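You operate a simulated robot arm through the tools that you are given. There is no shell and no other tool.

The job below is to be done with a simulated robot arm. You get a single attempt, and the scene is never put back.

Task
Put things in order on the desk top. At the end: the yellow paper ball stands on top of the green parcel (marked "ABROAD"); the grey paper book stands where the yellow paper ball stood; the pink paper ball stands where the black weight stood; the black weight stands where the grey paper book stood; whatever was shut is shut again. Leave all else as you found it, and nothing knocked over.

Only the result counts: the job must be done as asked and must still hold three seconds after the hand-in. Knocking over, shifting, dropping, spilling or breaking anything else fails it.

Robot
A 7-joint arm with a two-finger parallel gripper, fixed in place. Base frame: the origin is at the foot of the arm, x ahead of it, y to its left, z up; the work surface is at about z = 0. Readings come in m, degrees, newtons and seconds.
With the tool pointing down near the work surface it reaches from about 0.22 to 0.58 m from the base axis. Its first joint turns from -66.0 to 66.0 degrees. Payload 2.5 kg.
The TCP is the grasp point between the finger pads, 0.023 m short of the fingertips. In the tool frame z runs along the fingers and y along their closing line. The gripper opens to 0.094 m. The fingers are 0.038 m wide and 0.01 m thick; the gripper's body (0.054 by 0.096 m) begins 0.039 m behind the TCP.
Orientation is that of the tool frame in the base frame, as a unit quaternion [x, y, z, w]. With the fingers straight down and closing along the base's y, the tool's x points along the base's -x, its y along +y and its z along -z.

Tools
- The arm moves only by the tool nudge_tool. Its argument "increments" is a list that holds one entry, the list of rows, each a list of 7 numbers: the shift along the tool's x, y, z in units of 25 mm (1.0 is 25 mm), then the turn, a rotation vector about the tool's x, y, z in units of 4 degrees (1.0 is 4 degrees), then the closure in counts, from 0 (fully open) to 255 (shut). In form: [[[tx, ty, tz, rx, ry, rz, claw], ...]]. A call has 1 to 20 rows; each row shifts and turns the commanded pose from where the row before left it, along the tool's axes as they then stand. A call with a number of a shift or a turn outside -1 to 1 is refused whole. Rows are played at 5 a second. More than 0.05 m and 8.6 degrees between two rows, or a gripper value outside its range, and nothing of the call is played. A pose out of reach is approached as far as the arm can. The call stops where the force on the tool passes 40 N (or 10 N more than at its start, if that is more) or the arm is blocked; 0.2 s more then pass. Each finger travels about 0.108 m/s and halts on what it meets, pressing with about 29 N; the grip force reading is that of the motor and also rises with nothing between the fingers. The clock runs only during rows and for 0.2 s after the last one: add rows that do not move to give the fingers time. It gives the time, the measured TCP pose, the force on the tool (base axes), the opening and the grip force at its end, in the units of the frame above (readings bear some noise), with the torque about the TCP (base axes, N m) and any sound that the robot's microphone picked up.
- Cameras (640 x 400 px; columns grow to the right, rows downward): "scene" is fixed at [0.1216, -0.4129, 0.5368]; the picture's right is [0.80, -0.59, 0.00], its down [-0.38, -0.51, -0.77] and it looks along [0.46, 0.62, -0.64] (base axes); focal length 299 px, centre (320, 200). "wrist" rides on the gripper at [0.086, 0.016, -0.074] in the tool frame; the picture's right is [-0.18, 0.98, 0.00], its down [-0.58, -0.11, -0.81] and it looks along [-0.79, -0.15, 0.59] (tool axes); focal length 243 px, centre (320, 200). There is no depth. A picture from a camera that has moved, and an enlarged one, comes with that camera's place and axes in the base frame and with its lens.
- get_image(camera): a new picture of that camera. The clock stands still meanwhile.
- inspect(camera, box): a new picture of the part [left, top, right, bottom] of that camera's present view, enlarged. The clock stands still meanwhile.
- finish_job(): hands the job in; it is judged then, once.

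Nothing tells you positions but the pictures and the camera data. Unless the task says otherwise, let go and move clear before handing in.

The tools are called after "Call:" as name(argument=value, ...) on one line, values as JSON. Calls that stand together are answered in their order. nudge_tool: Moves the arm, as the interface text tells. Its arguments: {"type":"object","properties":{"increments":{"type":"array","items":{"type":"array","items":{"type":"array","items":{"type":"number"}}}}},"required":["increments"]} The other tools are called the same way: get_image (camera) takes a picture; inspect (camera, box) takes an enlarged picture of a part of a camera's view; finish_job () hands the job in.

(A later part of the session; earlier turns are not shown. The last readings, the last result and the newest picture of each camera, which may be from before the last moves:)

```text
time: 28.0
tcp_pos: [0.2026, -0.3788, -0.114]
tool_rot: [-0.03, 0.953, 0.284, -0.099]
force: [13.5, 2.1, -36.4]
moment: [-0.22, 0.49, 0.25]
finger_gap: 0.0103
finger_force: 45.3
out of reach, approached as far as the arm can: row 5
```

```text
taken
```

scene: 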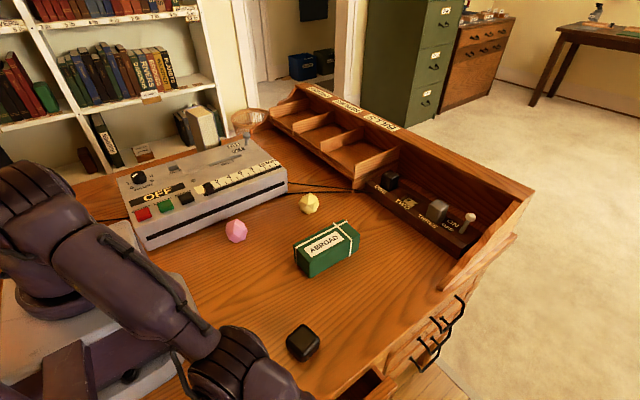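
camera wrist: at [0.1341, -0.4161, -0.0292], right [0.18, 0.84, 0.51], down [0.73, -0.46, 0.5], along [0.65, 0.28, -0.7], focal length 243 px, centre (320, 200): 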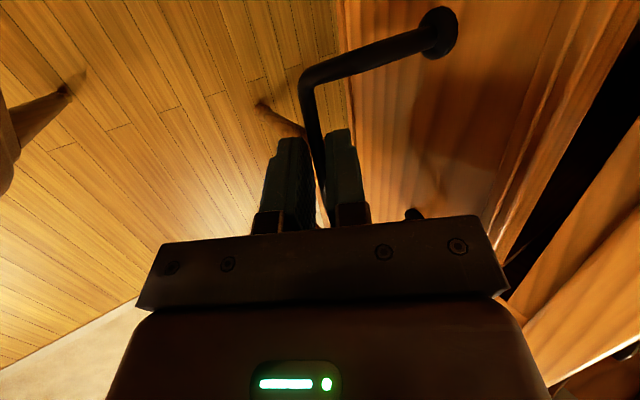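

The drawer came out about 6 cm. I let go of the handle, back off and look into the gap.

Call:
nudge_tool(increments=[[[0, 0, 0, 0, 0, 0, 215], [0, 0, 0, 0, 0, 0, 174], [0, 0, 0, 0, 0, 0, 174], [0, 0, -0.5, 0, 0, 0, 174], [0, 0, -0.6, 0, 0, 0, 174], [0, 0, -0.6, 0, 0, 0, 174], [0, 0.3, -0.6, 0, 0, 0, 174], [0, 0.5, -0.8, 0, 0, 0, 174], [0, 0.5, -0.8, 0, 0, 0, 174], [0, 0.5, -0.8, 0, 0, 0, 174], [0, 0.5, -0.8, 0, 0, 0, 174], [0, 0, 0, 0, 0, 0, 174]]])

Call:
get_image(camera="wrist")

Call:
inspect(camera="scene", box=[280, 300, 440, 400])

```text
time: 30.6
tcp_pos: [0.2393, -0.422, 0.0276]
tool_rot: [-0.029, 0.953, 0.283, -0.1]
force: [0.1, 0.1, -1.1]
moment: [0.01, -0.01, -0.01]
finger_gap: 0.0299
finger_force: 0.1
out of reach, approached as far as the arm can: row 5, 8, 9, 10, 11
```

```text
taken
camera wrist: at [0.17, -0.4585, 0.1128], right [0.18, 0.84, 0.5], down [0.74, -0.46, 0.5], along [0.65, 0.28, -0.7], focal length 243 px, centre (320, 200)
```

wrist: 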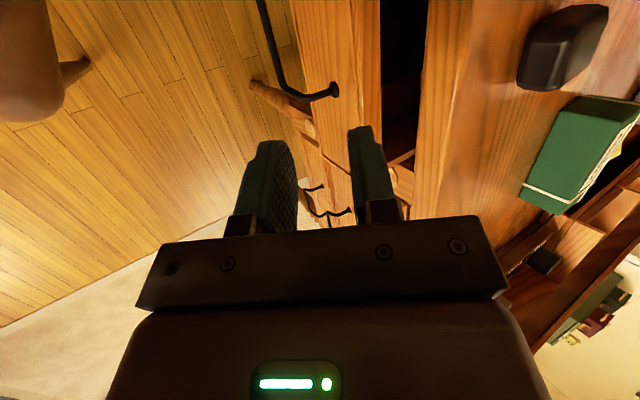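

```text
4.00 times, centred on (360, 350) of scene
camera zoom: at [0.1216, -0.4129, 0.5368], right [0.8, -0.59, 0.0], down [-0.38, -0.51, -0.77], along [0.46, 0.62, -0.64], focal length 1197 px, centre (160, -400)
```

zoom: 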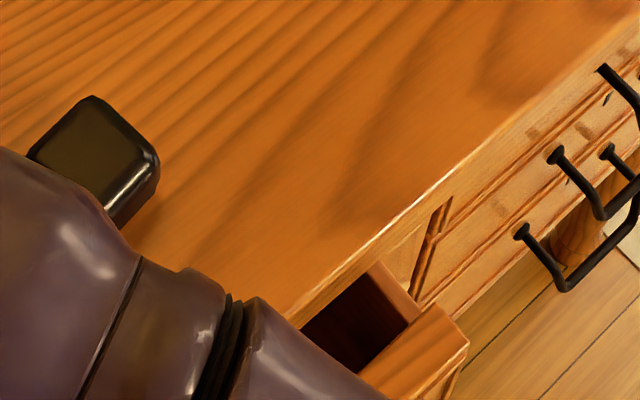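

The gap between desk edge and drawer front is visible. I zoom in to measure it.

Call:
inspect(camera="wrist", box=[280, 0, 480, 125])

Call:
inspect(camera="wrist", box=[340, 0, 440, 62])

```text
3.20 times, centred on (380, 62) of wrist
camera zoom: at [0.17, -0.4585, 0.1128], right [0.18, 0.84, 0.5], down [0.74, -0.46, 0.5], along [0.65, 0.28, -0.7], focal length 776 px, centre (128, 640)
```

zoom: 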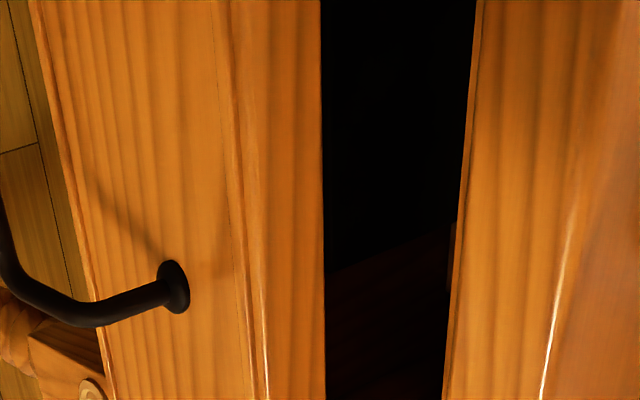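

```text
6.40 times, centred on (390, 31) of wrist
camera zoom: at [0.17, -0.4585, 0.1128], right [0.18, 0.84, 0.5], down [0.74, -0.46, 0.5], along [0.65, 0.28, -0.7], focal length 1553 px, centre (-128, 1282)
```

zoom: 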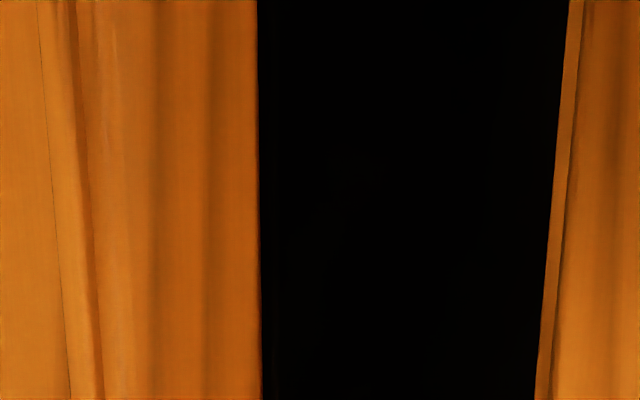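

The gap is about 3 cm (y -0.322 to -0.292). I'll set the tool nearly upright, close the fingers and bring them over the gap at x 0.285, so as to push the drawer front further out from inside.

Call:
nudge_tool(increments=[[[0, 0, 0, 0, -1, 0, 200], [0, 0, 0, 0, -1, 0, 255], [0, 0, 0, 0, -1, 0, 255], [0, 0, 0, 1, 0, 0, 255], [0, 0, 0, 1, 0, 0, 255], [0, 0, 0, 1, 0, 0, 255], [0, 0, 0, 0.25, 0, 0, 255], [0, 0, 0, 0, 0, 0, 255]]])

Call:
get_image(camera="wrist")

```text
time: 32.4
tcp_pos: [0.2512, -0.4627, 0.018]
tool_rot: [-0.014, 0.984, 0.176, -0.037]
force: [0.4, -1.0, 0.3]
moment: [-0.01, -0.02, 0.01]
finger_gap: 0.0
finger_force: 28.7
out of reach, approached as far as the arm can: row 1, 2, 3, 4, 5, 6
```

```text
taken
camera wrist: at [0.1713, -0.4762, 0.0987], right [0.17, 0.93, 0.33], down [0.64, -0.36, 0.68], along [0.75, 0.1, -0.66], focal length 243 px, centre (320, 200)
```

wrist: 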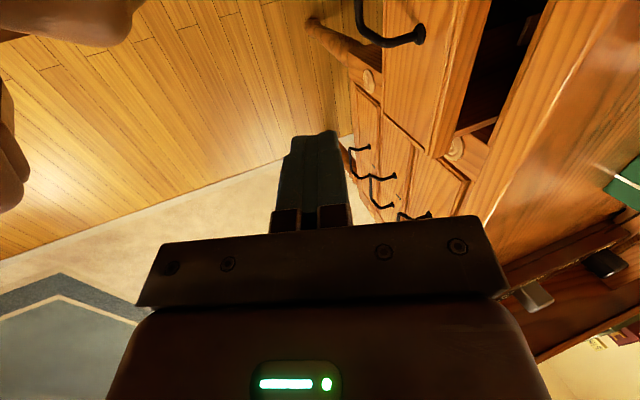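

The tool is now near upright at (0.25, -0.46, 0.02) with fingers closed. I glance into the drawer gap from here, then move over it.

Call:
inspect(camera="wrist", box=[420, 0, 580, 100])

Call:
nudge_tool(increments=[[[-0.265, 0.838, 0.34, 0, 0, 0, 255], [-0.265, 0.838, 0.34, 0, 0, 0, 255], [-0.265, 0.838, 0.34, 0, 0, 0, 255], [-0.265, 0.838, 0.34, 0, 0, 0, 255], [-0.265, 0.838, 0.34, 0, 0, 0, 255], [-0.265, 0.838, 0.34, 0, 0, 0, 255], [0, 0, 0, 0, 0, 0, 255]]])

Call:
get_image(camera="wrist")

Call:
get_image(camera="scene")

```text
4.00 times, centred on (500, 50) of wrist
camera zoom: at [0.1713, -0.4762, 0.0987], right [0.17, 0.93, 0.33], down [0.64, -0.36, 0.68], along [0.75, 0.1, -0.66], focal length 970 px, centre (-400, 800)
```

zoom: 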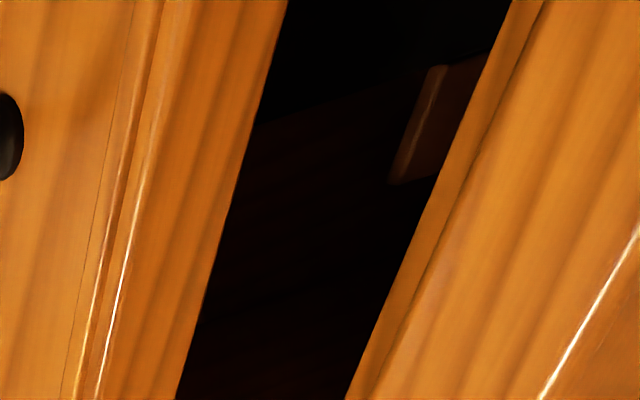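

```text
time: 34.0
tcp_pos: [0.2995, -0.4286, -0.0006]
tool_rot: [-0.014, 0.983, 0.177, -0.037]
force: [0.0, -0.1, -0.7]
moment: [-0.04, 0.0, -0.04]
finger_gap: 0.0
finger_force: 29.1
out of reach, approached as far as the arm can: row 1, 2, 3, 4, 5, 6
```

```text
taken
camera wrist: at [0.2187, -0.4436, 0.0801], right [0.17, 0.93, 0.33], down [0.64, -0.36, 0.68], along [0.75, 0.1, -0.66], focal length 243 px, centre (320, 200)
```

wrist: 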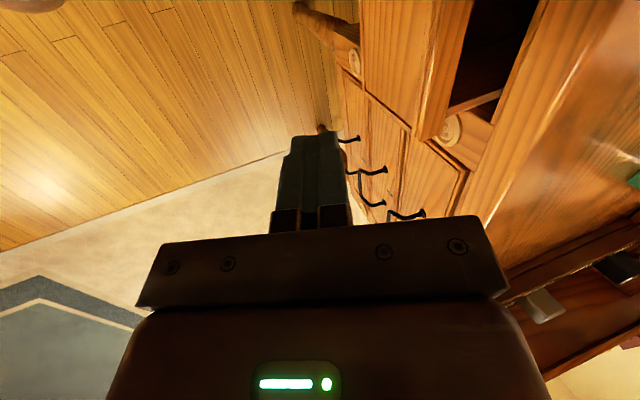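

```text
taken
```

scene: 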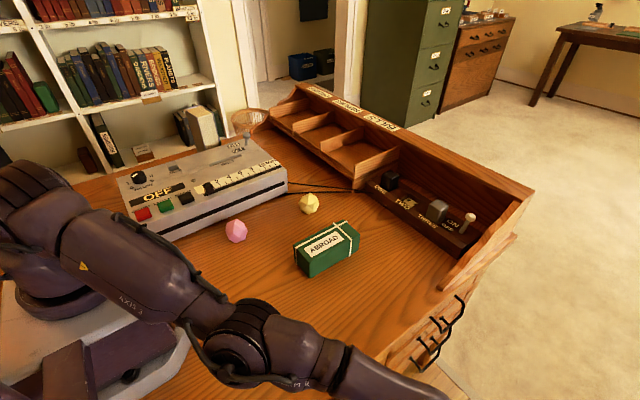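

The arm seems stretched straight here and slid sideways instead of coming inward. I'll lift it and draw it in so the elbow can bend again.

Call:
nudge_tool(increments=[[[0, 0.2, -0.9, 0, 0, 0, 255], [0, 0.2, -0.9, 0, 0, 0, 255], [0, 0.2, -0.9, 0, 0, 0, 255], [0, 0.4, -0.9, 0, 0, 0, 255], [0, 0.6, -0.8, 0, 0, 0, 255], [0, 0.6, -0.8, 0, 0, 0, 255], [0, 0.6, -0.6, 0, 0, 0, 255], [0, 0.8, -0.4, 0, 0, 0, 255], [0, 0.8, 0, 0, 0, 0, 255], [0, 0, 0, 0, 0, 0, 255]]])

Call:
get_image(camera="scene")

Call:
get_image(camera="wrist")

```text
time: 36.2
tcp_pos: [0.3374, -0.428, 0.1784]
tool_rot: [-0.013, 0.983, 0.177, -0.037]
force: [0.5, -0.6, -0.2]
moment: [-0.01, 0.0, 0.01]
finger_gap: 0.0
finger_force: 29.3
out of reach, approached as far as the arm can: row 2, 4, 5, 6, 7, 8, 9
```

```text
taken
```

scene: 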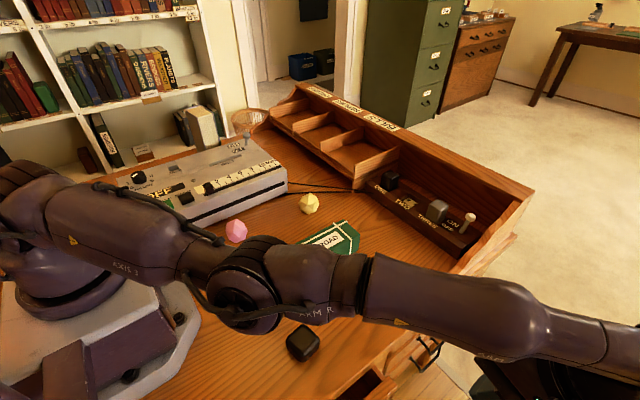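

```text
taken
camera wrist: at [0.2559, -0.4426, 0.2594], right [0.17, 0.93, 0.33], down [0.64, -0.36, 0.68], along [0.75, 0.1, -0.66], focal length 243 px, centre (320, 200)
```

wrist: 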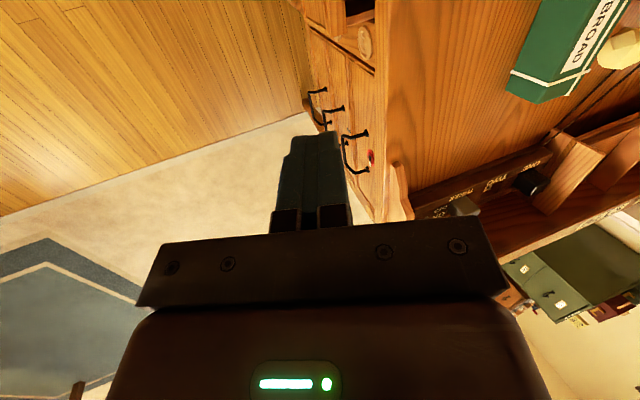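

The arm is still fully stretched; the backward tilt of the tool seems to be what blocks it. I'll turn the tool upright and then draw it in.

Call:
nudge_tool(increments=[[[0, 0, 0, 1, 0, 0, 255], [0, 0, 0, 1, 0, 0, 255], [0, 0, 0, 1, 0, 0, 255], [0, 0, 0, 1, 0, 0, 255], [0, 0, 0, 1, -0.5, 0, 255], [0, 0, 0, 0, -0.5, 0, 255], [0, 0.8, 0, 0, 0, 0, 255], [0, 0.8, 0, 0, 0, 0, 255], [0, 0.8, 0, 0, 0, 0, 255], [0, 0, 0, 0, 0, 0, 255]]])

Call:
get_image(camera="scene")

```text
time: 38.4
tcp_pos: [0.3984, -0.4466, 0.1854]
tool_rot: [-0.02, 1.0, 0.004, 0.0]
force: [0.4, -0.8, 0.0]
moment: [-0.01, 0.01, 0.03]
finger_gap: 0.0
finger_force: 28.8
out of reach, approached as far as the arm can: row 1, 2, 3, 4, 5, 6, 7, 8, 9
```

```text
taken
```

scene: 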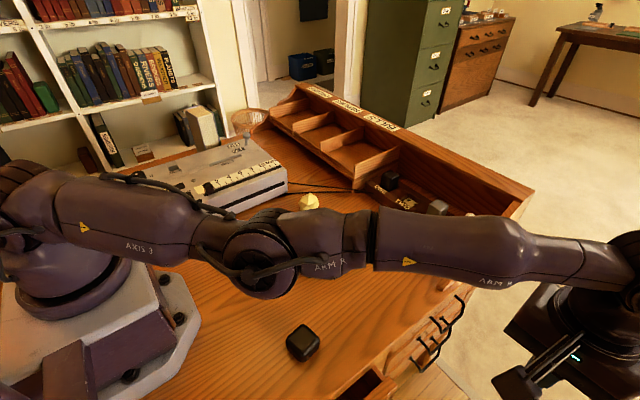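

The arm lies straight along its reach limit. Moving it downward should make the elbow flex, after which it can come inward; I'll do that beyond the desk edge where it is clear.

Call:
nudge_tool(increments=[[[0.3, 0.3, 0.9, 0, 0, 0, 255], [0.3, 0.3, 0.9, 0, 0, 0, 255], [0.3, 0.3, 0.9, 0, 0, 0, 255], [0.3, 0.3, 0.9, 0, 0, 0, 255], [0, 0, 0, 0, 0, 0, 255]]])

Call:
get_image(camera="scene")

```text
time: 39.6
tcp_pos: [0.395, -0.4502, 0.0941]
tool_rot: [-0.018, 1.0, 0.003, 0.001]
force: [0.1, 0.0, 0.1]
moment: [0.02, 0.03, -0.01]
finger_gap: 0.0002
finger_force: 28.9
out of reach, approached as far as the arm can: row 1, 2, 3, 4
```

```text
taken
```

scene: 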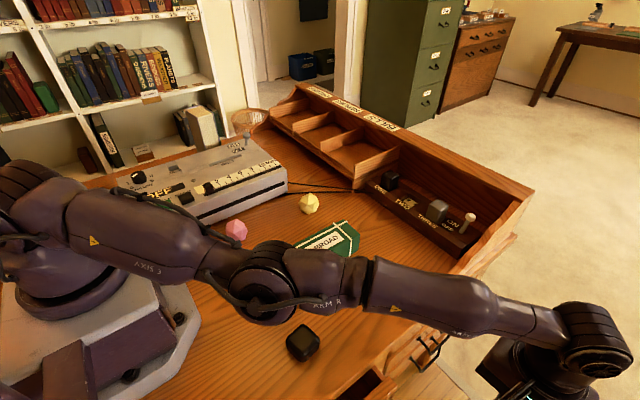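

Still straight. A change of tool pitch should flex the elbow, so I combine a backward pitch with inward motion in small amounts.

Call:
nudge_tool(increments=[[[0, 0, 0, -1, 0, 0, 255], [0, 0, 0, -1, 0, 0, 255], [0, 0.4, -0.4, -1, 0, 0, 255], [0, 0.4, -0.4, -1, 0, 0, 255], [0, 0.4, -0.4, 0, 0, 0, 255], [0, 0.4, -0.4, 0, 0, 0, 255], [0, 0, 0, 0, 0, 0, 255]]])

Call:
get_image(camera="scene")

```text
time: 41.2
tcp_pos: [0.3886, -0.4089, 0.1436]
tool_rot: [-0.019, 0.989, 0.143, -0.002]
force: [0.2, -0.3, 0.1]
moment: [0.0, -0.03, -0.04]
finger_gap: 0.0
finger_force: 29.0
out of reach, approached as far as the arm can: row 1, 2, 4, 5, 6
```

```text
taken
```

scene: 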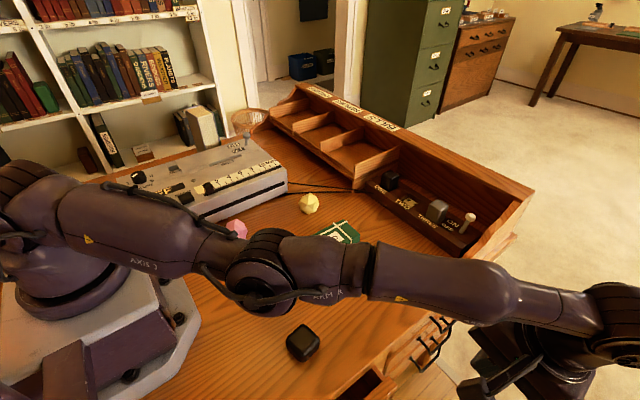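

The stuck direction matters: the elbow flexed before only after a downward slide toward -x. I'll move down and toward -x, aiming a little inside the reach limit.

Call:
nudge_tool(increments=[[[0.333, -0.171, 0.803, 0, 0, 0, 255], [0.333, -0.171, 0.803, 0, 0, 0, 255], [0.333, -0.171, 0.803, 0, 0, 0, 255], [0.333, -0.171, 0.803, 0, 0, 0, 255], [0.333, -0.171, 0.803, 0, 0, 0, 255], [0.333, -0.171, 0.803, 0, 0, 0, 255], [0.333, -0.171, 0.803, 0, 0, 0, 255], [0, 0, 0, 0, 0, 0, 255]]])

Call:
get_image(camera="scene")

```text
time: 43.0
tcp_pos: [0.3431, -0.4185, -0.003]
tool_rot: [-0.019, 0.99, 0.143, -0.002]
force: [0.1, 0.4, 0.8]
moment: [0.03, 0.0, -0.03]
finger_gap: 0.0
finger_force: 28.7
out of reach, approached as far as the arm can: row 1, 2, 3, 4, 6
```

```text
taken
```

scene: 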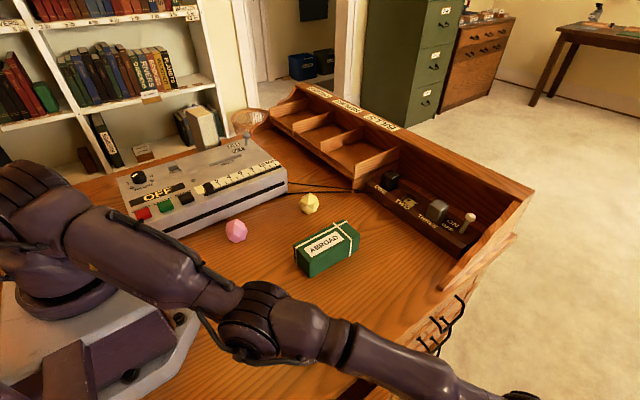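

It's nearly freed (some rows were accepted). I continue inward with a sideways turn of the tool, which worked the first time.

Call:
nudge_tool(increments=[[[0.3, 0, 0.2, 0, -1, 0, 255], [0.3, 0, 0.2, 0, -1, 0, 255], [0.3, 0.1, 0.2, 0, -1, 0, 255], [0.3, 0.2, 0.2, 0, 0, 0, 255], [0.3, 0.3, 0, 0, 0, 0, 255], [0.2, 0.4, 0, 0, 0, 0, 255], [0, 0, 0, 0, 0, 0, 255]]])

Call:
get_image(camera="scene")

```text
time: 44.6
tcp_pos: [0.3327, -0.4371, -0.0372]
tool_rot: [-0.003, 0.984, 0.144, 0.102]
force: [-0.6, 0.8, 0.2]
moment: [0.01, -0.03, -0.01]
finger_gap: 0.0
finger_force: 29.2
out of reach, approached as far as the arm can: row 1, 2, 3, 4, 5, 6
```

```text
taken
```

scene: 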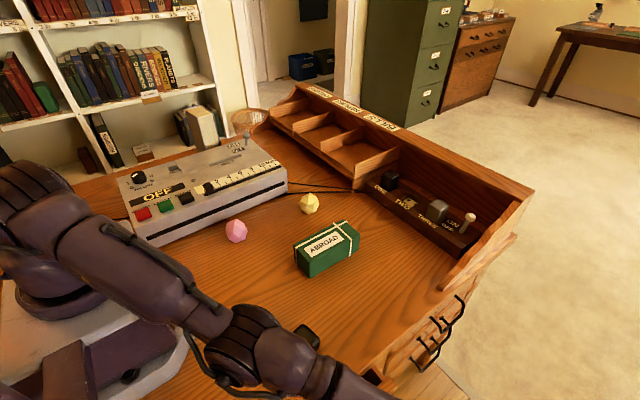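

The arm still slides on its reach limit. I'll try many very small inward steps, so the elbow needn't move fast per step.

Call:
nudge_tool(increments=[[[0.02, 0.04, -0.008, 0, 0, 0, 255], [0.02, 0.04, -0.008, 0, 0, 0, 255], [0.02, 0.04, -0.008, 0, 0, 0, 255], [0.03, 0.06, -0.01, 0, 0, 0, 255], [0.03, 0.06, -0.01, 0, 0, 0, 255], [0.04, 0.09, -0.016, 0, 0, 0, 255], [0.04, 0.09, -0.016, 0, 0, 0, 255], [0.067, 0.132, -0.024, 0, 0, 0, 255], [0.067, 0.132, -0.024, 0, 0, 0, 255], [0.067, 0.132, -0.024, 0, 0, 0, 255], [0.067, 0.132, -0.024, 0, 0, 0, 255], [0.067, 0.132, -0.024, 0, 0, 0, 255], [0, 0, 0, 0, 0, 0, 255]]])

```text
time: 47.4
tcp_pos: [0.3333, -0.4364, -0.0365]
tool_rot: [-0.003, 0.984, 0.144, 0.101]
force: [-0.2, 0.5, 0.7]
moment: [0.02, 0.02, -0.01]
finger_gap: 0.0
finger_force: 29.5
out of reach, approached as far as the arm can: row 3, 5, 7, 8, 9, 10, 11, 12
```

Purely inward motion gives nothing, so the elbow is exactly straight. I look at the elbow to see in which plane it bends.

Call:
inspect(camera="scene", box=[0, 150, 400, 400])

Call:
get_image(camera="wrist")

```text
1.60 times, centred on (200, 275) of scene
camera zoom: at [0.1216, -0.4129, 0.5368], right [0.8, -0.59, 0.0], down [-0.38, -0.51, -0.77], along [0.46, 0.62, -0.64], focal length 479 px, centre (512, 80)
```

zoom: 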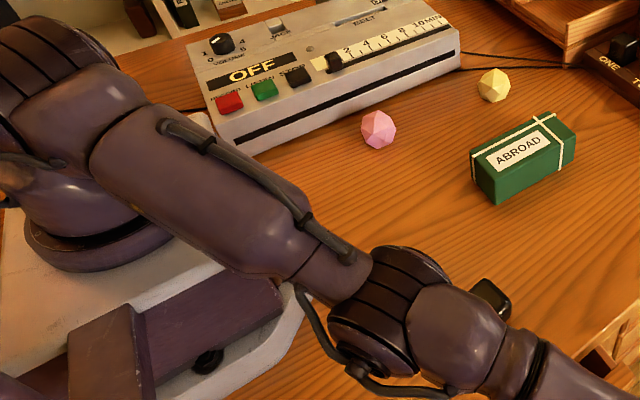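

```text
taken
camera wrist: at [0.2317, -0.4404, 0.0196], right [0.14, 0.94, 0.32], down [0.41, -0.35, 0.84], along [0.9, 0.01, -0.44], focal length 243 px, centre (320, 200)
```

wrist: 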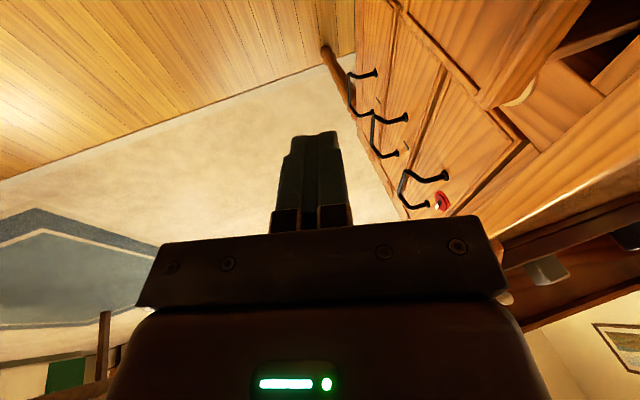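

The elbow drum's axis is roughly horizontal, so the elbow bends in the vertical plane. Pitching the tool backward about the wrist (keeping the wrist in place and easing it inward) should make it bend; I try that.

Call:
nudge_tool(increments=[[[0.03, 0.54, -0.01, -1, 0, 0, 255], [0.03, 0.54, -0.01, -1, 0, 0, 255], [0.03, 0.54, -0.01, -1, 0, 0, 255], [0.04, 0.56, -0.02, -1, 0, 0, 255], [0.04, 0.56, -0.02, -1, 0, 0, 255], [0.05, 0.57, -0.02, -1, 0, 0, 255], [0.05, 0.57, -0.02, -1, 0, 0, 255], [0.05, 0.57, -0.02, -1, 0, 0, 255], [0, 0, 0, 0, 0, 0, 255]]])

Call:
inspect(camera="scene", box=[0, 150, 400, 400])

```text
time: 49.4
tcp_pos: [0.3233, -0.3568, 0.0136]
tool_rot: [-0.031, 0.906, 0.41, 0.097]
force: [0.0, 0.0, 0.1]
moment: [0.02, 0.02, 0.02]
finger_gap: 0.0001
finger_force: 29.3
out of reach, approached as far as the arm can: row 2, 4, 6, 8
```

```text
1.60 times, centred on (200, 275) of scene
camera zoom: at [0.1216, -0.4129, 0.5368], right [0.8, -0.59, 0.0], down [-0.38, -0.51, -0.77], along [0.46, 0.62, -0.64], focal length 479 px, centre (512, 80)
```

zoom: 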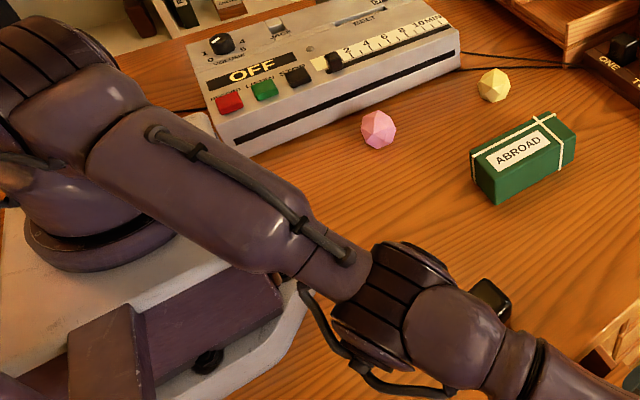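

The wrist distance may have shortened by a millimetre or two, so I continue the same pitching with tiny inward steps, then larger ones.

Call:
nudge_tool(increments=[[[0.01, 0.25, 0.006, -0.5, 0, 0, 255], [0.01, 0.25, 0.006, -0.5, 0, 0, 255], [0.01, 0.25, 0.006, -0.5, 0, 0, 255], [0.01, 0.26, 0.008, -0.5, 0, 0, 255], [0.01, 0.26, 0.01, -0.5, 0, 0, 255], [0.02, 0.27, 0.013, -0.5, 0, 0, 255], [0.018, 0.033, 0.013, 0, 0, 0, 255], [0.018, 0.033, 0.013, 0, 0, 0, 255], [0.018, 0.033, 0.013, 0, 0, 0, 255], [0.036, 0.066, 0.026, 0, 0, 0, 255], [0.036, 0.066, 0.026, 0, 0, 0, 255], [0.05, 0.1, 0.04, 0, 0, 0, 255], [0.05, 0.1, 0.04, 0, 0, 0, 255], [0.05, 0.1, 0.04, 0, 0, 0, 255], [0.05, 0.1, 0.04, 0, 0, 0, 255], [0, 0, 0, 0, 0, 0, 255]]])

```text
time: 52.8
tcp_pos: [0.3076, -0.3239, 0.046]
tool_rot: [-0.042, 0.859, 0.502, 0.094]
force: [-0.3, -0.5, 0.8]
moment: [0.0, 0.03, 0.0]
finger_gap: 0.0
finger_force: 29.0
out of reach, approached as far as the arm can: row 5
```

The elbow is flexed again and the arm obeys. From now on I keep the wrist well inside its reach. I turn the tool to nearly upright here above the gap.

Call:
nudge_tool(increments=[[[0, 0, 0, 0.931, 0.202, 0.117, 255], [0, 0, 0, 0.931, 0.202, 0.117, 255], [0, 0, 0, 0.931, 0.202, 0.117, 255], [0, 0, 0, 0.931, 0.202, 0.117, 255], [0, 0, 0, 0.931, 0.202, 0.117, 255], [0, 0, 0, 0.931, 0.202, 0.117, 255], [0, 0, 0, 0.931, 0.202, 0.117, 255], [0, 0, 0, 0.931, 0.202, 0.117, 255], [0, 0, 0, 0.931, 0.202, 0.117, 255], [0, 0, 0, 0.931, 0.202, 0.117, 255], [0, 0, 0, 0.931, 0.202, 0.117, 255], [0, 0, 0, 0.931, 0.202, 0.117, 255], [0, 0, 0, 0.931, 0.202, 0.117, 255], [0, 0, 0, 0, 0, 0, 255]]])

Call:
get_image(camera="scene")

Call:
get_image(camera="wrist")

```text
time: 55.8
tcp_pos: [0.3082, -0.3256, 0.046]
tool_rot: [0.0, 0.995, 0.104, -0.001]
force: [0.4, 1.5, -0.4]
moment: [0.01, -0.01, -0.01]
finger_gap: 0.0
finger_force: 28.7
```

```text
taken
```

scene: 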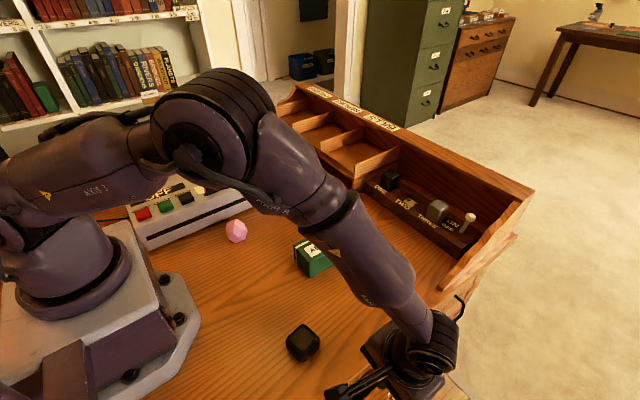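

```text
taken
camera wrist: at [0.2218, -0.3253, 0.1222], right [0.18, 0.96, 0.2], down [0.58, -0.27, 0.77], along [0.79, -0.02, -0.61], focal length 243 px, centre (320, 200)
```

wrist: 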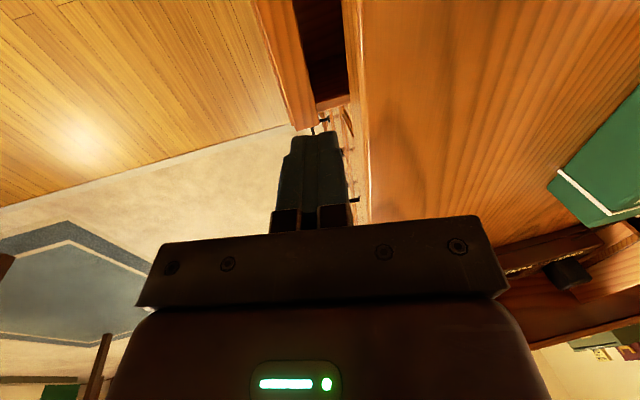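

The arm is back in a good elbow-up posture, tool nearly upright over the gap. I check the gap's position from here.

Call:
inspect(camera="wrist", box=[240, 0, 400, 100])

Call:
inspect(camera="wrist", box=[270, 60, 390, 135])

```text
4.00 times, centred on (320, 50) of wrist
camera zoom: at [0.2218, -0.3253, 0.1222], right [0.18, 0.96, 0.2], down [0.58, -0.27, 0.77], along [0.79, -0.02, -0.61], focal length 970 px, centre (320, 800)
```

zoom: 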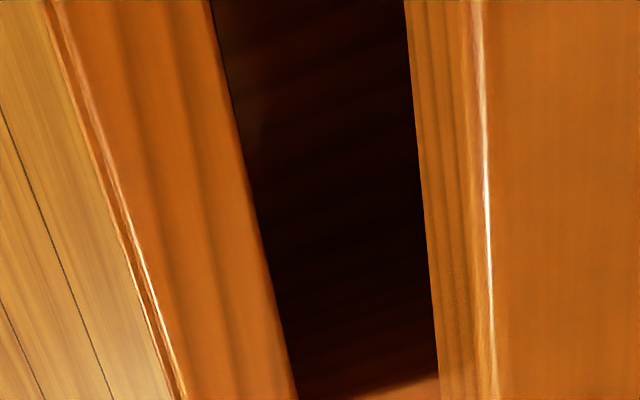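

```text
5.33 times, centred on (330, 98) of wrist
camera zoom: at [0.2218, -0.3253, 0.1222], right [0.18, 0.96, 0.2], down [0.58, -0.27, 0.77], along [0.79, -0.02, -0.61], focal length 1294 px, centre (267, 747)
```

zoom: 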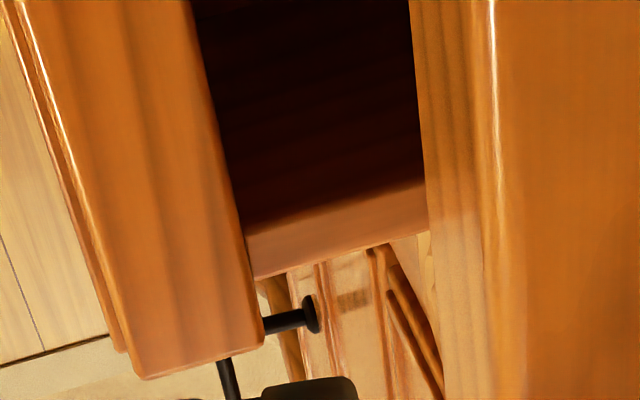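

The drawer front is about 22 mm thick (y -0.3135 to -0.336). I can straddle it with the fingers: one in the gap, one in front. I open to about 41 mm and line up above it.

Call:
nudge_tool(increments=[[[0, 0, 0, 0, 0, 0, 142], [0.465, -0.365, 0.28, 0, 0, 0, 142], [0.465, -0.365, 0.28, 0, 0, 0, 142], [0, 0, 0, 0, 0, 0, 142]]])

Call:
get_image(camera="wrist")

Call:
inspect(camera="wrist", box=[220, 60, 420, 185])

Call:
inspect(camera="scene", box=[280, 300, 440, 400])

```text
time: 56.8
tcp_pos: [0.2856, -0.3406, 0.0267]
tool_rot: [0.0, 0.994, 0.105, 0.0]
force: [0.6, 0.1, 0.6]
moment: [0.02, -0.01, -0.02]
finger_gap: 0.0416
finger_force: 0.1
```

```text
taken
camera wrist: at [0.1983, -0.3403, 0.1044], right [0.18, 0.96, 0.21], down [0.58, -0.28, 0.76], along [0.79, -0.02, -0.61], focal length 243 px, centre (320, 200)
```

wrist: 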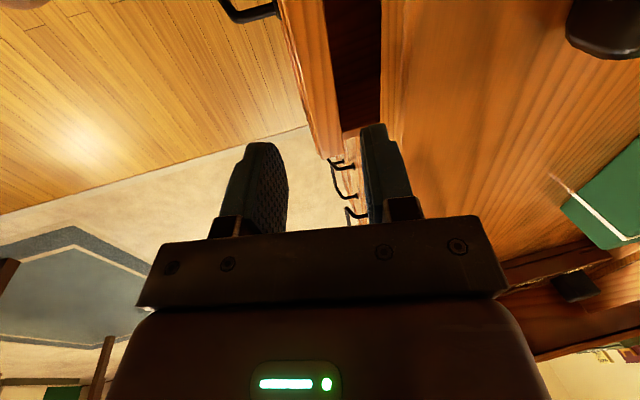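

```text
3.20 times, centred on (320, 122) of wrist
camera zoom: at [0.1983, -0.3403, 0.1044], right [0.18, 0.96, 0.21], down [0.58, -0.28, 0.76], along [0.79, -0.02, -0.61], focal length 776 px, centre (320, 448)
```

zoom: 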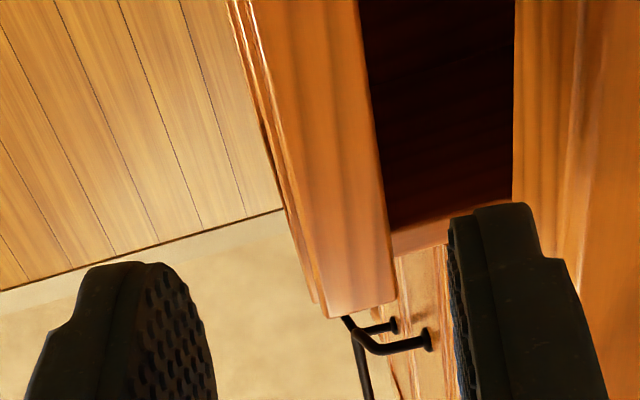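

```text
4.00 times, centred on (360, 350) of scene
camera zoom: at [0.1216, -0.4129, 0.5368], right [0.8, -0.59, 0.0], down [-0.38, -0.51, -0.77], along [0.46, 0.62, -0.64], focal length 1197 px, centre (160, -400)
```

zoom: 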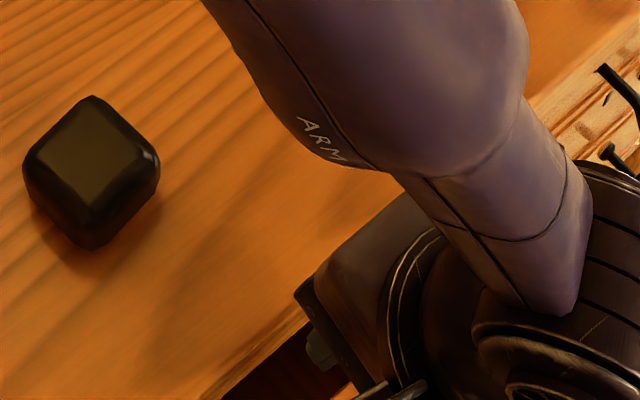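

The gap lines up with the inner finger. I descend 70 mm along the tool so the fingers straddle the drawer front.

Call:
nudge_tool(increments=[[[0, 0, 0.8, 0, 0, 0, 142], [0, 0, 0.6, 0, 0, 0, 142], [0, 0, 0.5, 0, 0, 0, 142], [0, 0, 0.4, 0, 0, 0, 142], [0, 0, 0.4, 0, 0, 0, 142], [0, 0, 0, 0, 0, 0, 142]]])

Call:
get_image(camera="wrist")

```text
time: 58.2
tcp_pos: [0.2854, -0.3253, -0.0377]
tool_rot: [-0.001, 0.994, 0.105, -0.001]
force: [-0.3, 0.1, 0.6]
moment: [0.0, -0.01, -0.03]
finger_gap: 0.0416
finger_force: 0.2
```

```text
taken
camera wrist: at [0.1982, -0.326, 0.038], right [0.18, 0.96, 0.21], down [0.58, -0.28, 0.76], along [0.79, -0.02, -0.61], focal length 243 px, centre (320, 200)
```

wrist: 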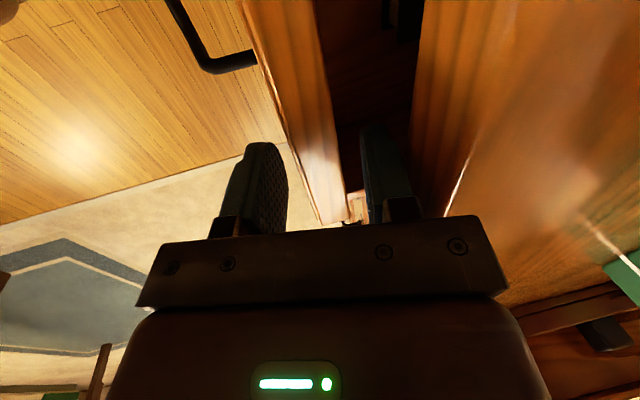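

No contact; the inner finger is inside the gap. I close on the drawer front and pull it out about 9 cm more.

Call:
nudge_tool(increments=[[[0, 0, 0, 0, 0, 0, 200], [0, 0, 0, 0, 0, 0, 255], [0, 0, 0, 0, 0, 0, 255], [0, -0.25, -0.053, 0, 0, 0, 255], [0, -0.489, -0.104, 0, 0, 0, 255], [0, -0.489, -0.104, 0, 0, 0, 255], [0, -0.489, -0.104, 0, 0, 0, 255], [0, -0.489, -0.104, 0, 0, 0, 255], [0, -0.489, -0.104, 0, 0, 0, 255], [0, -0.489, -0.104, 0, 0, 0, 255], [0, -0.489, -0.104, 0, 0, 0, 255], [0, 0, 0, 0, 0, 0, 255]]])

Call:
get_image(camera="wrist")

Call:
get_image(camera="scene")

```text
time: 60.8
tcp_pos: [0.2853, -0.421, -0.0387]
tool_rot: [0.0, 0.995, 0.103, -0.001]
force: [1.2, 0.8, -5.9]
moment: [-0.27, 1.02, 0.19]
finger_gap: 0.023
finger_force: 44.3
```

```text
taken
camera wrist: at [0.1983, -0.4205, 0.0383], right [0.18, 0.96, 0.2], down [0.58, -0.27, 0.77], along [0.79, -0.02, -0.61], focal length 243 px, centre (320, 200)
```

wrist: 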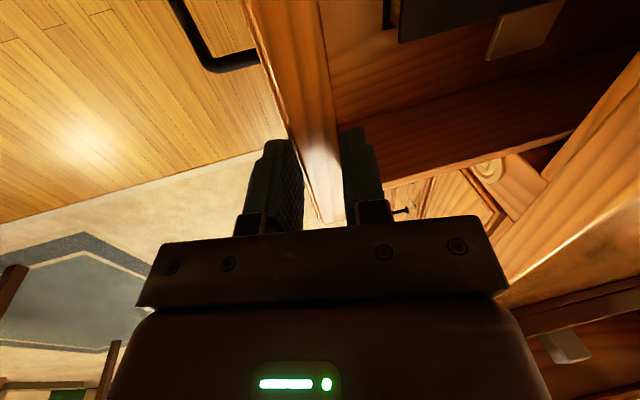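

```text
taken
```

scene: 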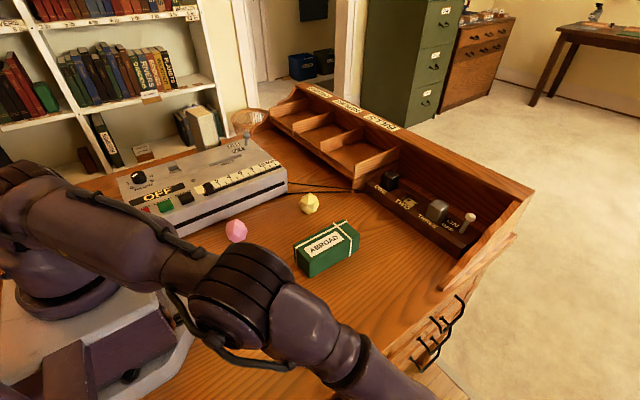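

The drawer is now open about 15 cm and something dark is inside. I zoom in on it.

Call:
inspect(camera="wrist", box=[330, 0, 640, 194])

Call:
inspect(camera="wrist", box=[370, 0, 580, 80])

```text
2.06 times, centred on (485, 97) of wrist
camera zoom: at [0.1983, -0.4205, 0.0383], right [0.18, 0.96, 0.2], down [0.58, -0.27, 0.77], along [0.79, -0.02, -0.61], focal length 500 px, centre (-20, 412)
```

zoom: 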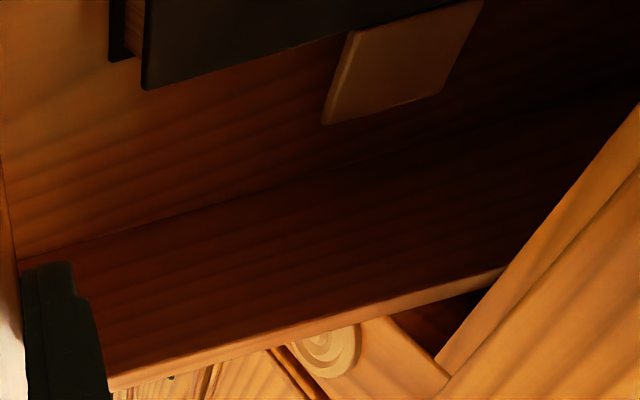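

```text
3.05 times, centred on (475, 40) of wrist
camera zoom: at [0.1983, -0.4205, 0.0383], right [0.18, 0.96, 0.2], down [0.58, -0.27, 0.77], along [0.79, -0.02, -0.61], focal length 739 px, centre (-152, 688)
```

zoom: 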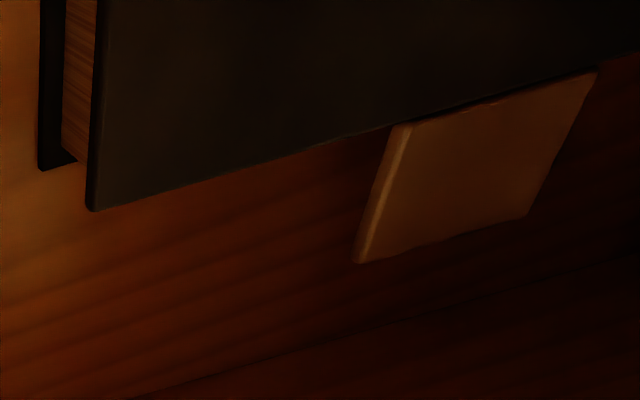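

Inside the drawer there is a larger dark book-like thing and a small block near it. I release the drawer front, rise and turn the camera to look down into the drawer.

Call:
nudge_tool(increments=[[[0, 0, 0, 0, 0, 0, 200], [0, 0, 0, 0, 0, 0, 142], [0, 0, -0.4, 0, 0, 0, 142], [0, 0, -0.8, 0, 0, 0, 142], [0, 0, -1, 0, 0, 0, 142], [0, 0.2, -1, 0, 0, 0, 142], [0, 0.2, -1, 0, 0, 0, 142], [0, 0.2, -1, 0, 0, 0, 142], [0, 0.2, -1, 0, 0, 0, 142], [0, 0, 0, 1, 0, 0, 142], [0, 0, 0, 1, 0, 0, 142], [0, 0, 0, 1, 0, 0, 142], [0, 0, 0, 0, 0, 0, 142]]])

Call:
get_image(camera="wrist")

Call:
get_image(camera="scene")

```text
time: 63.6
tcp_pos: [0.2843, -0.4333, 0.1186]
tool_rot: [-0.001, 1.0, 0.0, -0.002]
force: [0.4, -0.2, 0.2]
moment: [0.0, -0.02, 0.04]
finger_gap: 0.0414
finger_force: 0.1
```

```text
taken
camera wrist: at [0.1988, -0.4165, 0.1927], right [0.18, 0.98, 0.0], down [0.58, -0.11, 0.81], along [0.79, -0.15, -0.59], focal length 243 px, centre (320, 200)
```

wrist: 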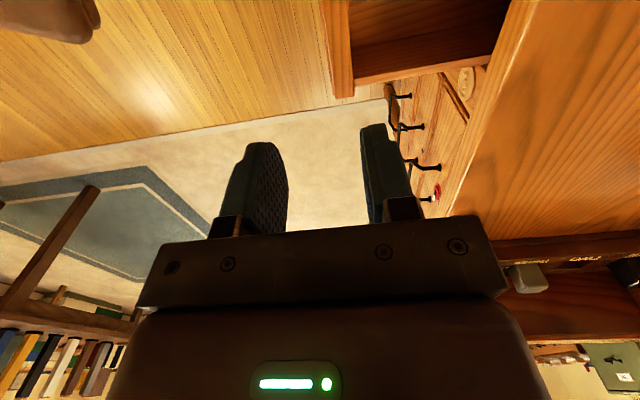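

```text
taken
```

scene: 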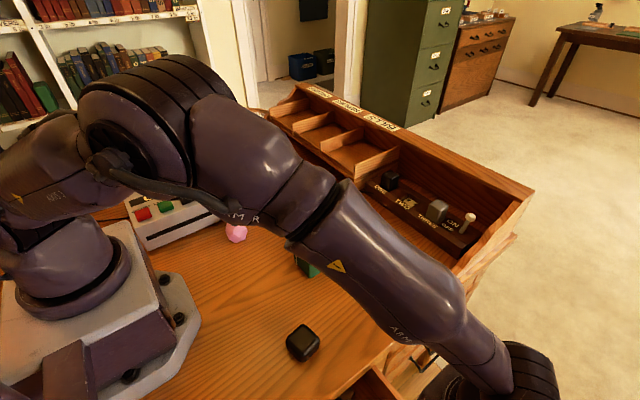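

The tool is upright at (0.284, -0.433, 0.119). I lean it sideways so the camera looks almost straight down into the open drawer.

Call:
nudge_tool(increments=[[[0.857, 0.443, -0.42, 0, 0, 0, 142], [0.857, 0.443, -0.42, 0, 0, 0, 142], [0.857, 0.443, -0.42, 0, 0, 0, 142], [0, 0, 0, 0, 1, 0, 142], [0, 0, 0, 0, 1, 0, 142], [0, 0, 0, 0, 1, 0, 142], [0, 0, 0, 0, 1, 0, 142], [0, 0, 0, 0, 1, 0, 142], [0, 0, 0, 0, 1, 0, 142], [0, 0, 0, 0, 1, 0, 142], [0, 0, 0, 0, 1, 0, 142], [0, 0, 0, 0, 1, 0, 142], [0, 0, 0, 0, 1, 0, 142], [0, 0, 0, 0, 0, 0, 142]]])

Call:
get_image(camera="wrist")

```text
time: 66.6
tcp_pos: [0.2211, -0.3992, 0.149]
tool_rot: [-0.001, 0.939, 0.0, -0.344]
force: [0.4, 0.4, 0.1]
moment: [0.02, -0.01, -0.01]
finger_gap: 0.0415
finger_force: 0.1
```

```text
taken
camera wrist: at [0.2028, -0.3834, 0.2622], right [0.14, 0.98, -0.12], down [0.96, -0.11, 0.24], along [0.22, -0.15, -0.96], focal length 243 px, centre (320, 200)
```

wrist: 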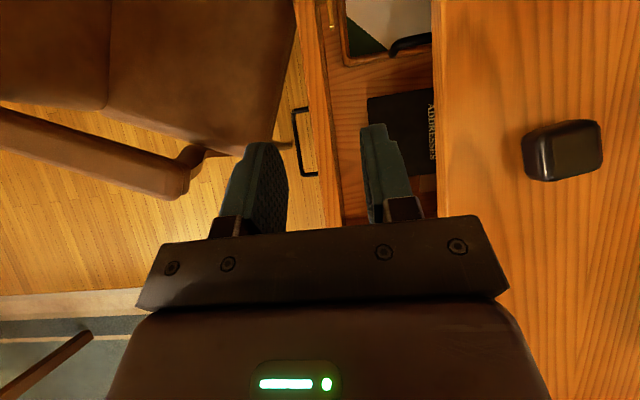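

I can see into the drawer: a black "ADDRESSES" book and, farther toward the robot, something pale. I zoom in.

Call:
inspect(camera="wrist", box=[290, 0, 450, 100])

Call:
inspect(camera="wrist", box=[320, 70, 460, 200])

```text
4.00 times, centred on (370, 50) of wrist
camera zoom: at [0.2028, -0.3834, 0.2622], right [0.14, 0.98, -0.12], down [0.96, -0.11, 0.24], along [0.22, -0.15, -0.96], focal length 970 px, centre (120, 800)
```

zoom: 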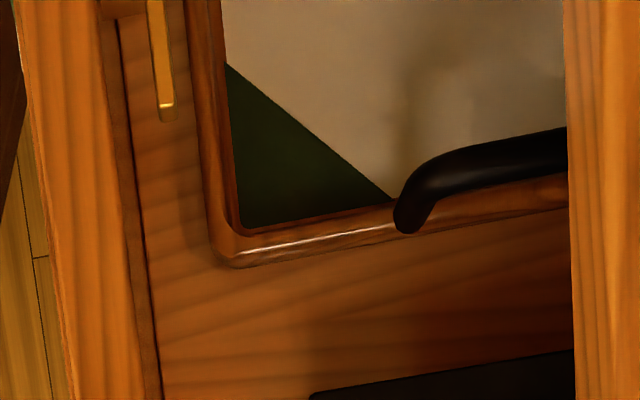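

```text
3.08 times, centred on (390, 135) of wrist
camera zoom: at [0.2028, -0.3834, 0.2622], right [0.14, 0.98, -0.12], down [0.96, -0.11, 0.24], along [0.22, -0.15, -0.96], focal length 746 px, centre (105, 400)
```

zoom: 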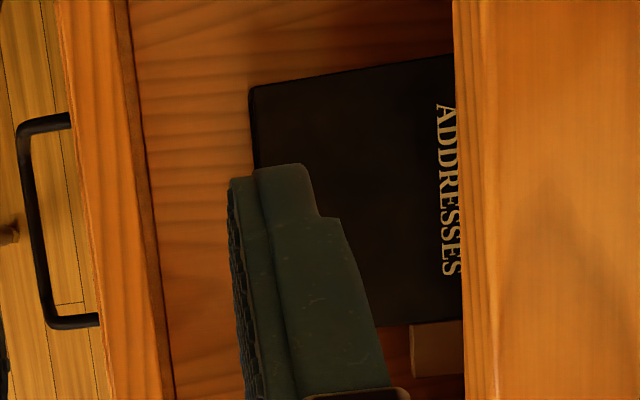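

The drawer holds a blotter, a pen, a black address book and a small pale block near (0.285, -0.27), partly under the desk top; that block may be the grey paper book. I need the drawer out further, so I set the tool slightly outward-tilted and go inside to push the front.

Call:
nudge_tool(increments=[[[0, 0, 0, 0, -1, 0, 200], [0, 0, 0, 0, -1, 0, 255], [0, 0, 0, 0, -1, 0, 255], [0, 0, 0, 0, -1, 0, 255], [0, 0, 0, 0, -1, 0, 255], [0, 0, 0, 0, -1, 0, 255], [0, 0, 0, 0, -1, 0, 255], [0, 0, 0, 0, -1, 0, 255], [0, 0, 0, 0, -1, 0, 255], [0, 0, 0, 0, -1.0, 0, 255], [0, 0, 0, 1, 0, 0, 255], [0, 0, 0, 1, 0, 0, 255], [0, 0, 0, 1, 0, 0, 255], [0, 0, 0, 0.75, 0, 0, 255], [0, 0, 0, 0, 0, 0, 255]]])

Call:
get_image(camera="wrist")

```text
time: 69.8
tcp_pos: [0.2218, -0.3997, 0.1491]
tool_rot: [0.0, 0.991, -0.131, -0.002]
force: [-0.3, 0.2, -0.9]
moment: [0.0, 0.01, 0.04]
finger_gap: 0.0001
finger_force: 28.8
```

```text
taken
camera wrist: at [0.1343, -0.3645, 0.2175], right [0.18, 0.95, -0.25], down [0.58, 0.1, 0.81], along [0.79, -0.3, -0.53], focal length 243 px, centre (320, 200)
```

wrist: 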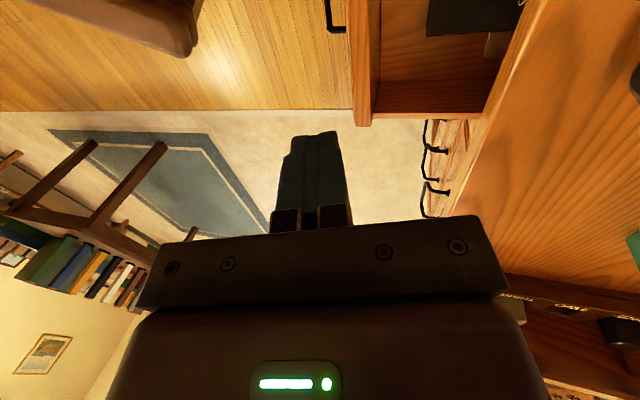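

Before descending, I measure the drawer front's present position more exactly.

Call:
inspect(camera="wrist", box=[330, 0, 530, 125])

```text
3.20 times, centred on (430, 62) of wrist
camera zoom: at [0.1343, -0.3645, 0.2175], right [0.18, 0.95, -0.25], down [0.58, 0.1, 0.81], along [0.79, -0.3, -0.53], focal length 776 px, centre (-32, 640)
```

zoom: 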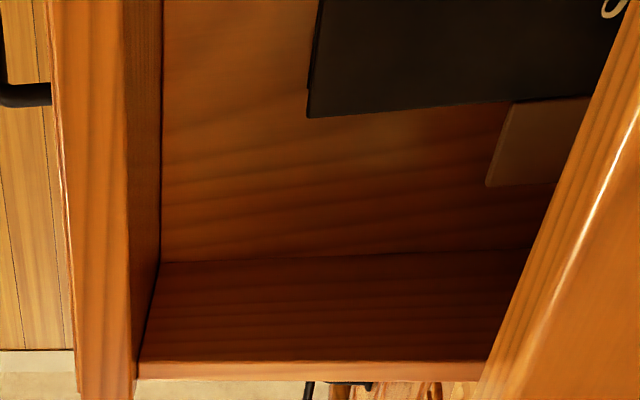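

The drawer floor is at about z -0.139, its right wall at x 0.33 and the inner face of the front at y -0.405. I lower the closed fingers into the free space behind the front.

Call:
nudge_tool(increments=[[[-0.506, 0.462, 0.862, 0, 0, 0, 255], [-0.506, 0.462, 0.862, 0, 0, 0, 255], [-0.506, 0.462, 0.862, 0, 0, 0, 255], [-0.506, 0.462, 0.862, 0, 0, 0, 255], [-0.506, 0.462, 0.862, 0, 0, 0, 255], [0, 0.19, 0.705, 0, 0, 0, 255], [0, 0.19, 0.705, 0, 0, 0, 255], [0, 0.19, 0.705, 0, 0, 0, 255], [0, 0.19, 0.705, 0, 0, 0, 255], [0, 0, 0, 0, 0, 0, 255]]])

Call:
get_image(camera="wrist")

```text
time: 72.0
tcp_pos: [0.2846, -0.37, -0.0438]
tool_rot: [-0.001, 0.991, -0.131, -0.001]
force: [0.2, 0.4, -0.3]
moment: [0.04, -0.02, 0.01]
finger_gap: 0.0
finger_force: 28.9
```

```text
taken
camera wrist: at [0.1977, -0.3356, 0.0255], right [0.18, 0.95, -0.25], down [0.58, 0.1, 0.81], along [0.79, -0.3, -0.53], focal length 243 px, centre (320, 200)
```

wrist: 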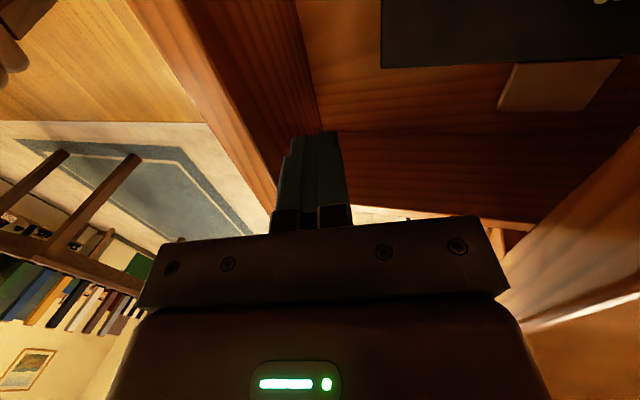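

Now I push the drawer front outward from inside, slowly, by about 8 cm.

Call:
nudge_tool(increments=[[[0, -0.386, 0.104, 0, 0, 0, 255], [0, -0.386, 0.104, 0, 0, 0, 255], [0, -0.386, 0.104, 0, 0, 0, 255], [0, -0.386, 0.104, 0, 0, 0, 255], [0, -0.386, 0.104, 0, 0, 0, 255], [0, -0.386, 0.104, 0, 0, 0, 255], [0, -0.386, 0.104, 0, 0, 0, 255], [0, -0.386, 0.104, 0, 0, 0, 255], [0, -0.386, 0.104, 0, 0, 0, 255], [0, -0.386, 0.104, 0, 0, 0, 255], [0, 0, 0, 0, 0, 0, 255]]])

Call:
get_image(camera="wrist")

```text
time: 74.4
tcp_pos: [0.2851, -0.472, -0.0429]
tool_rot: [0.001, 0.991, -0.13, -0.001]
force: [0.4, -0.6, -0.6]
moment: [0.0, 0.0, -0.01]
finger_gap: 0.0001
finger_force: 29.0
```

```text
taken
camera wrist: at [0.1976, -0.4363, 0.0248], right [0.18, 0.95, -0.25], down [0.58, 0.1, 0.81], along [0.79, -0.3, -0.53], focal length 243 px, centre (320, 200)
```

wrist: 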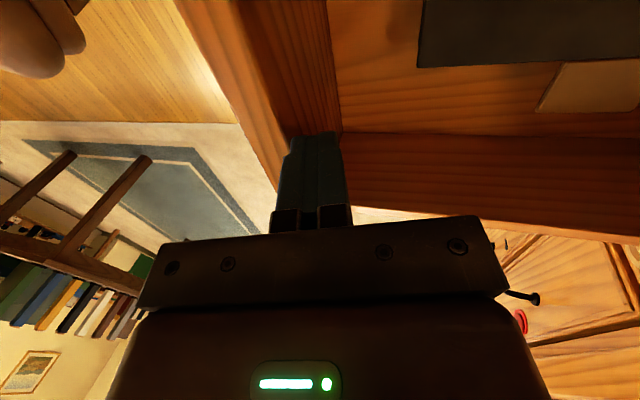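

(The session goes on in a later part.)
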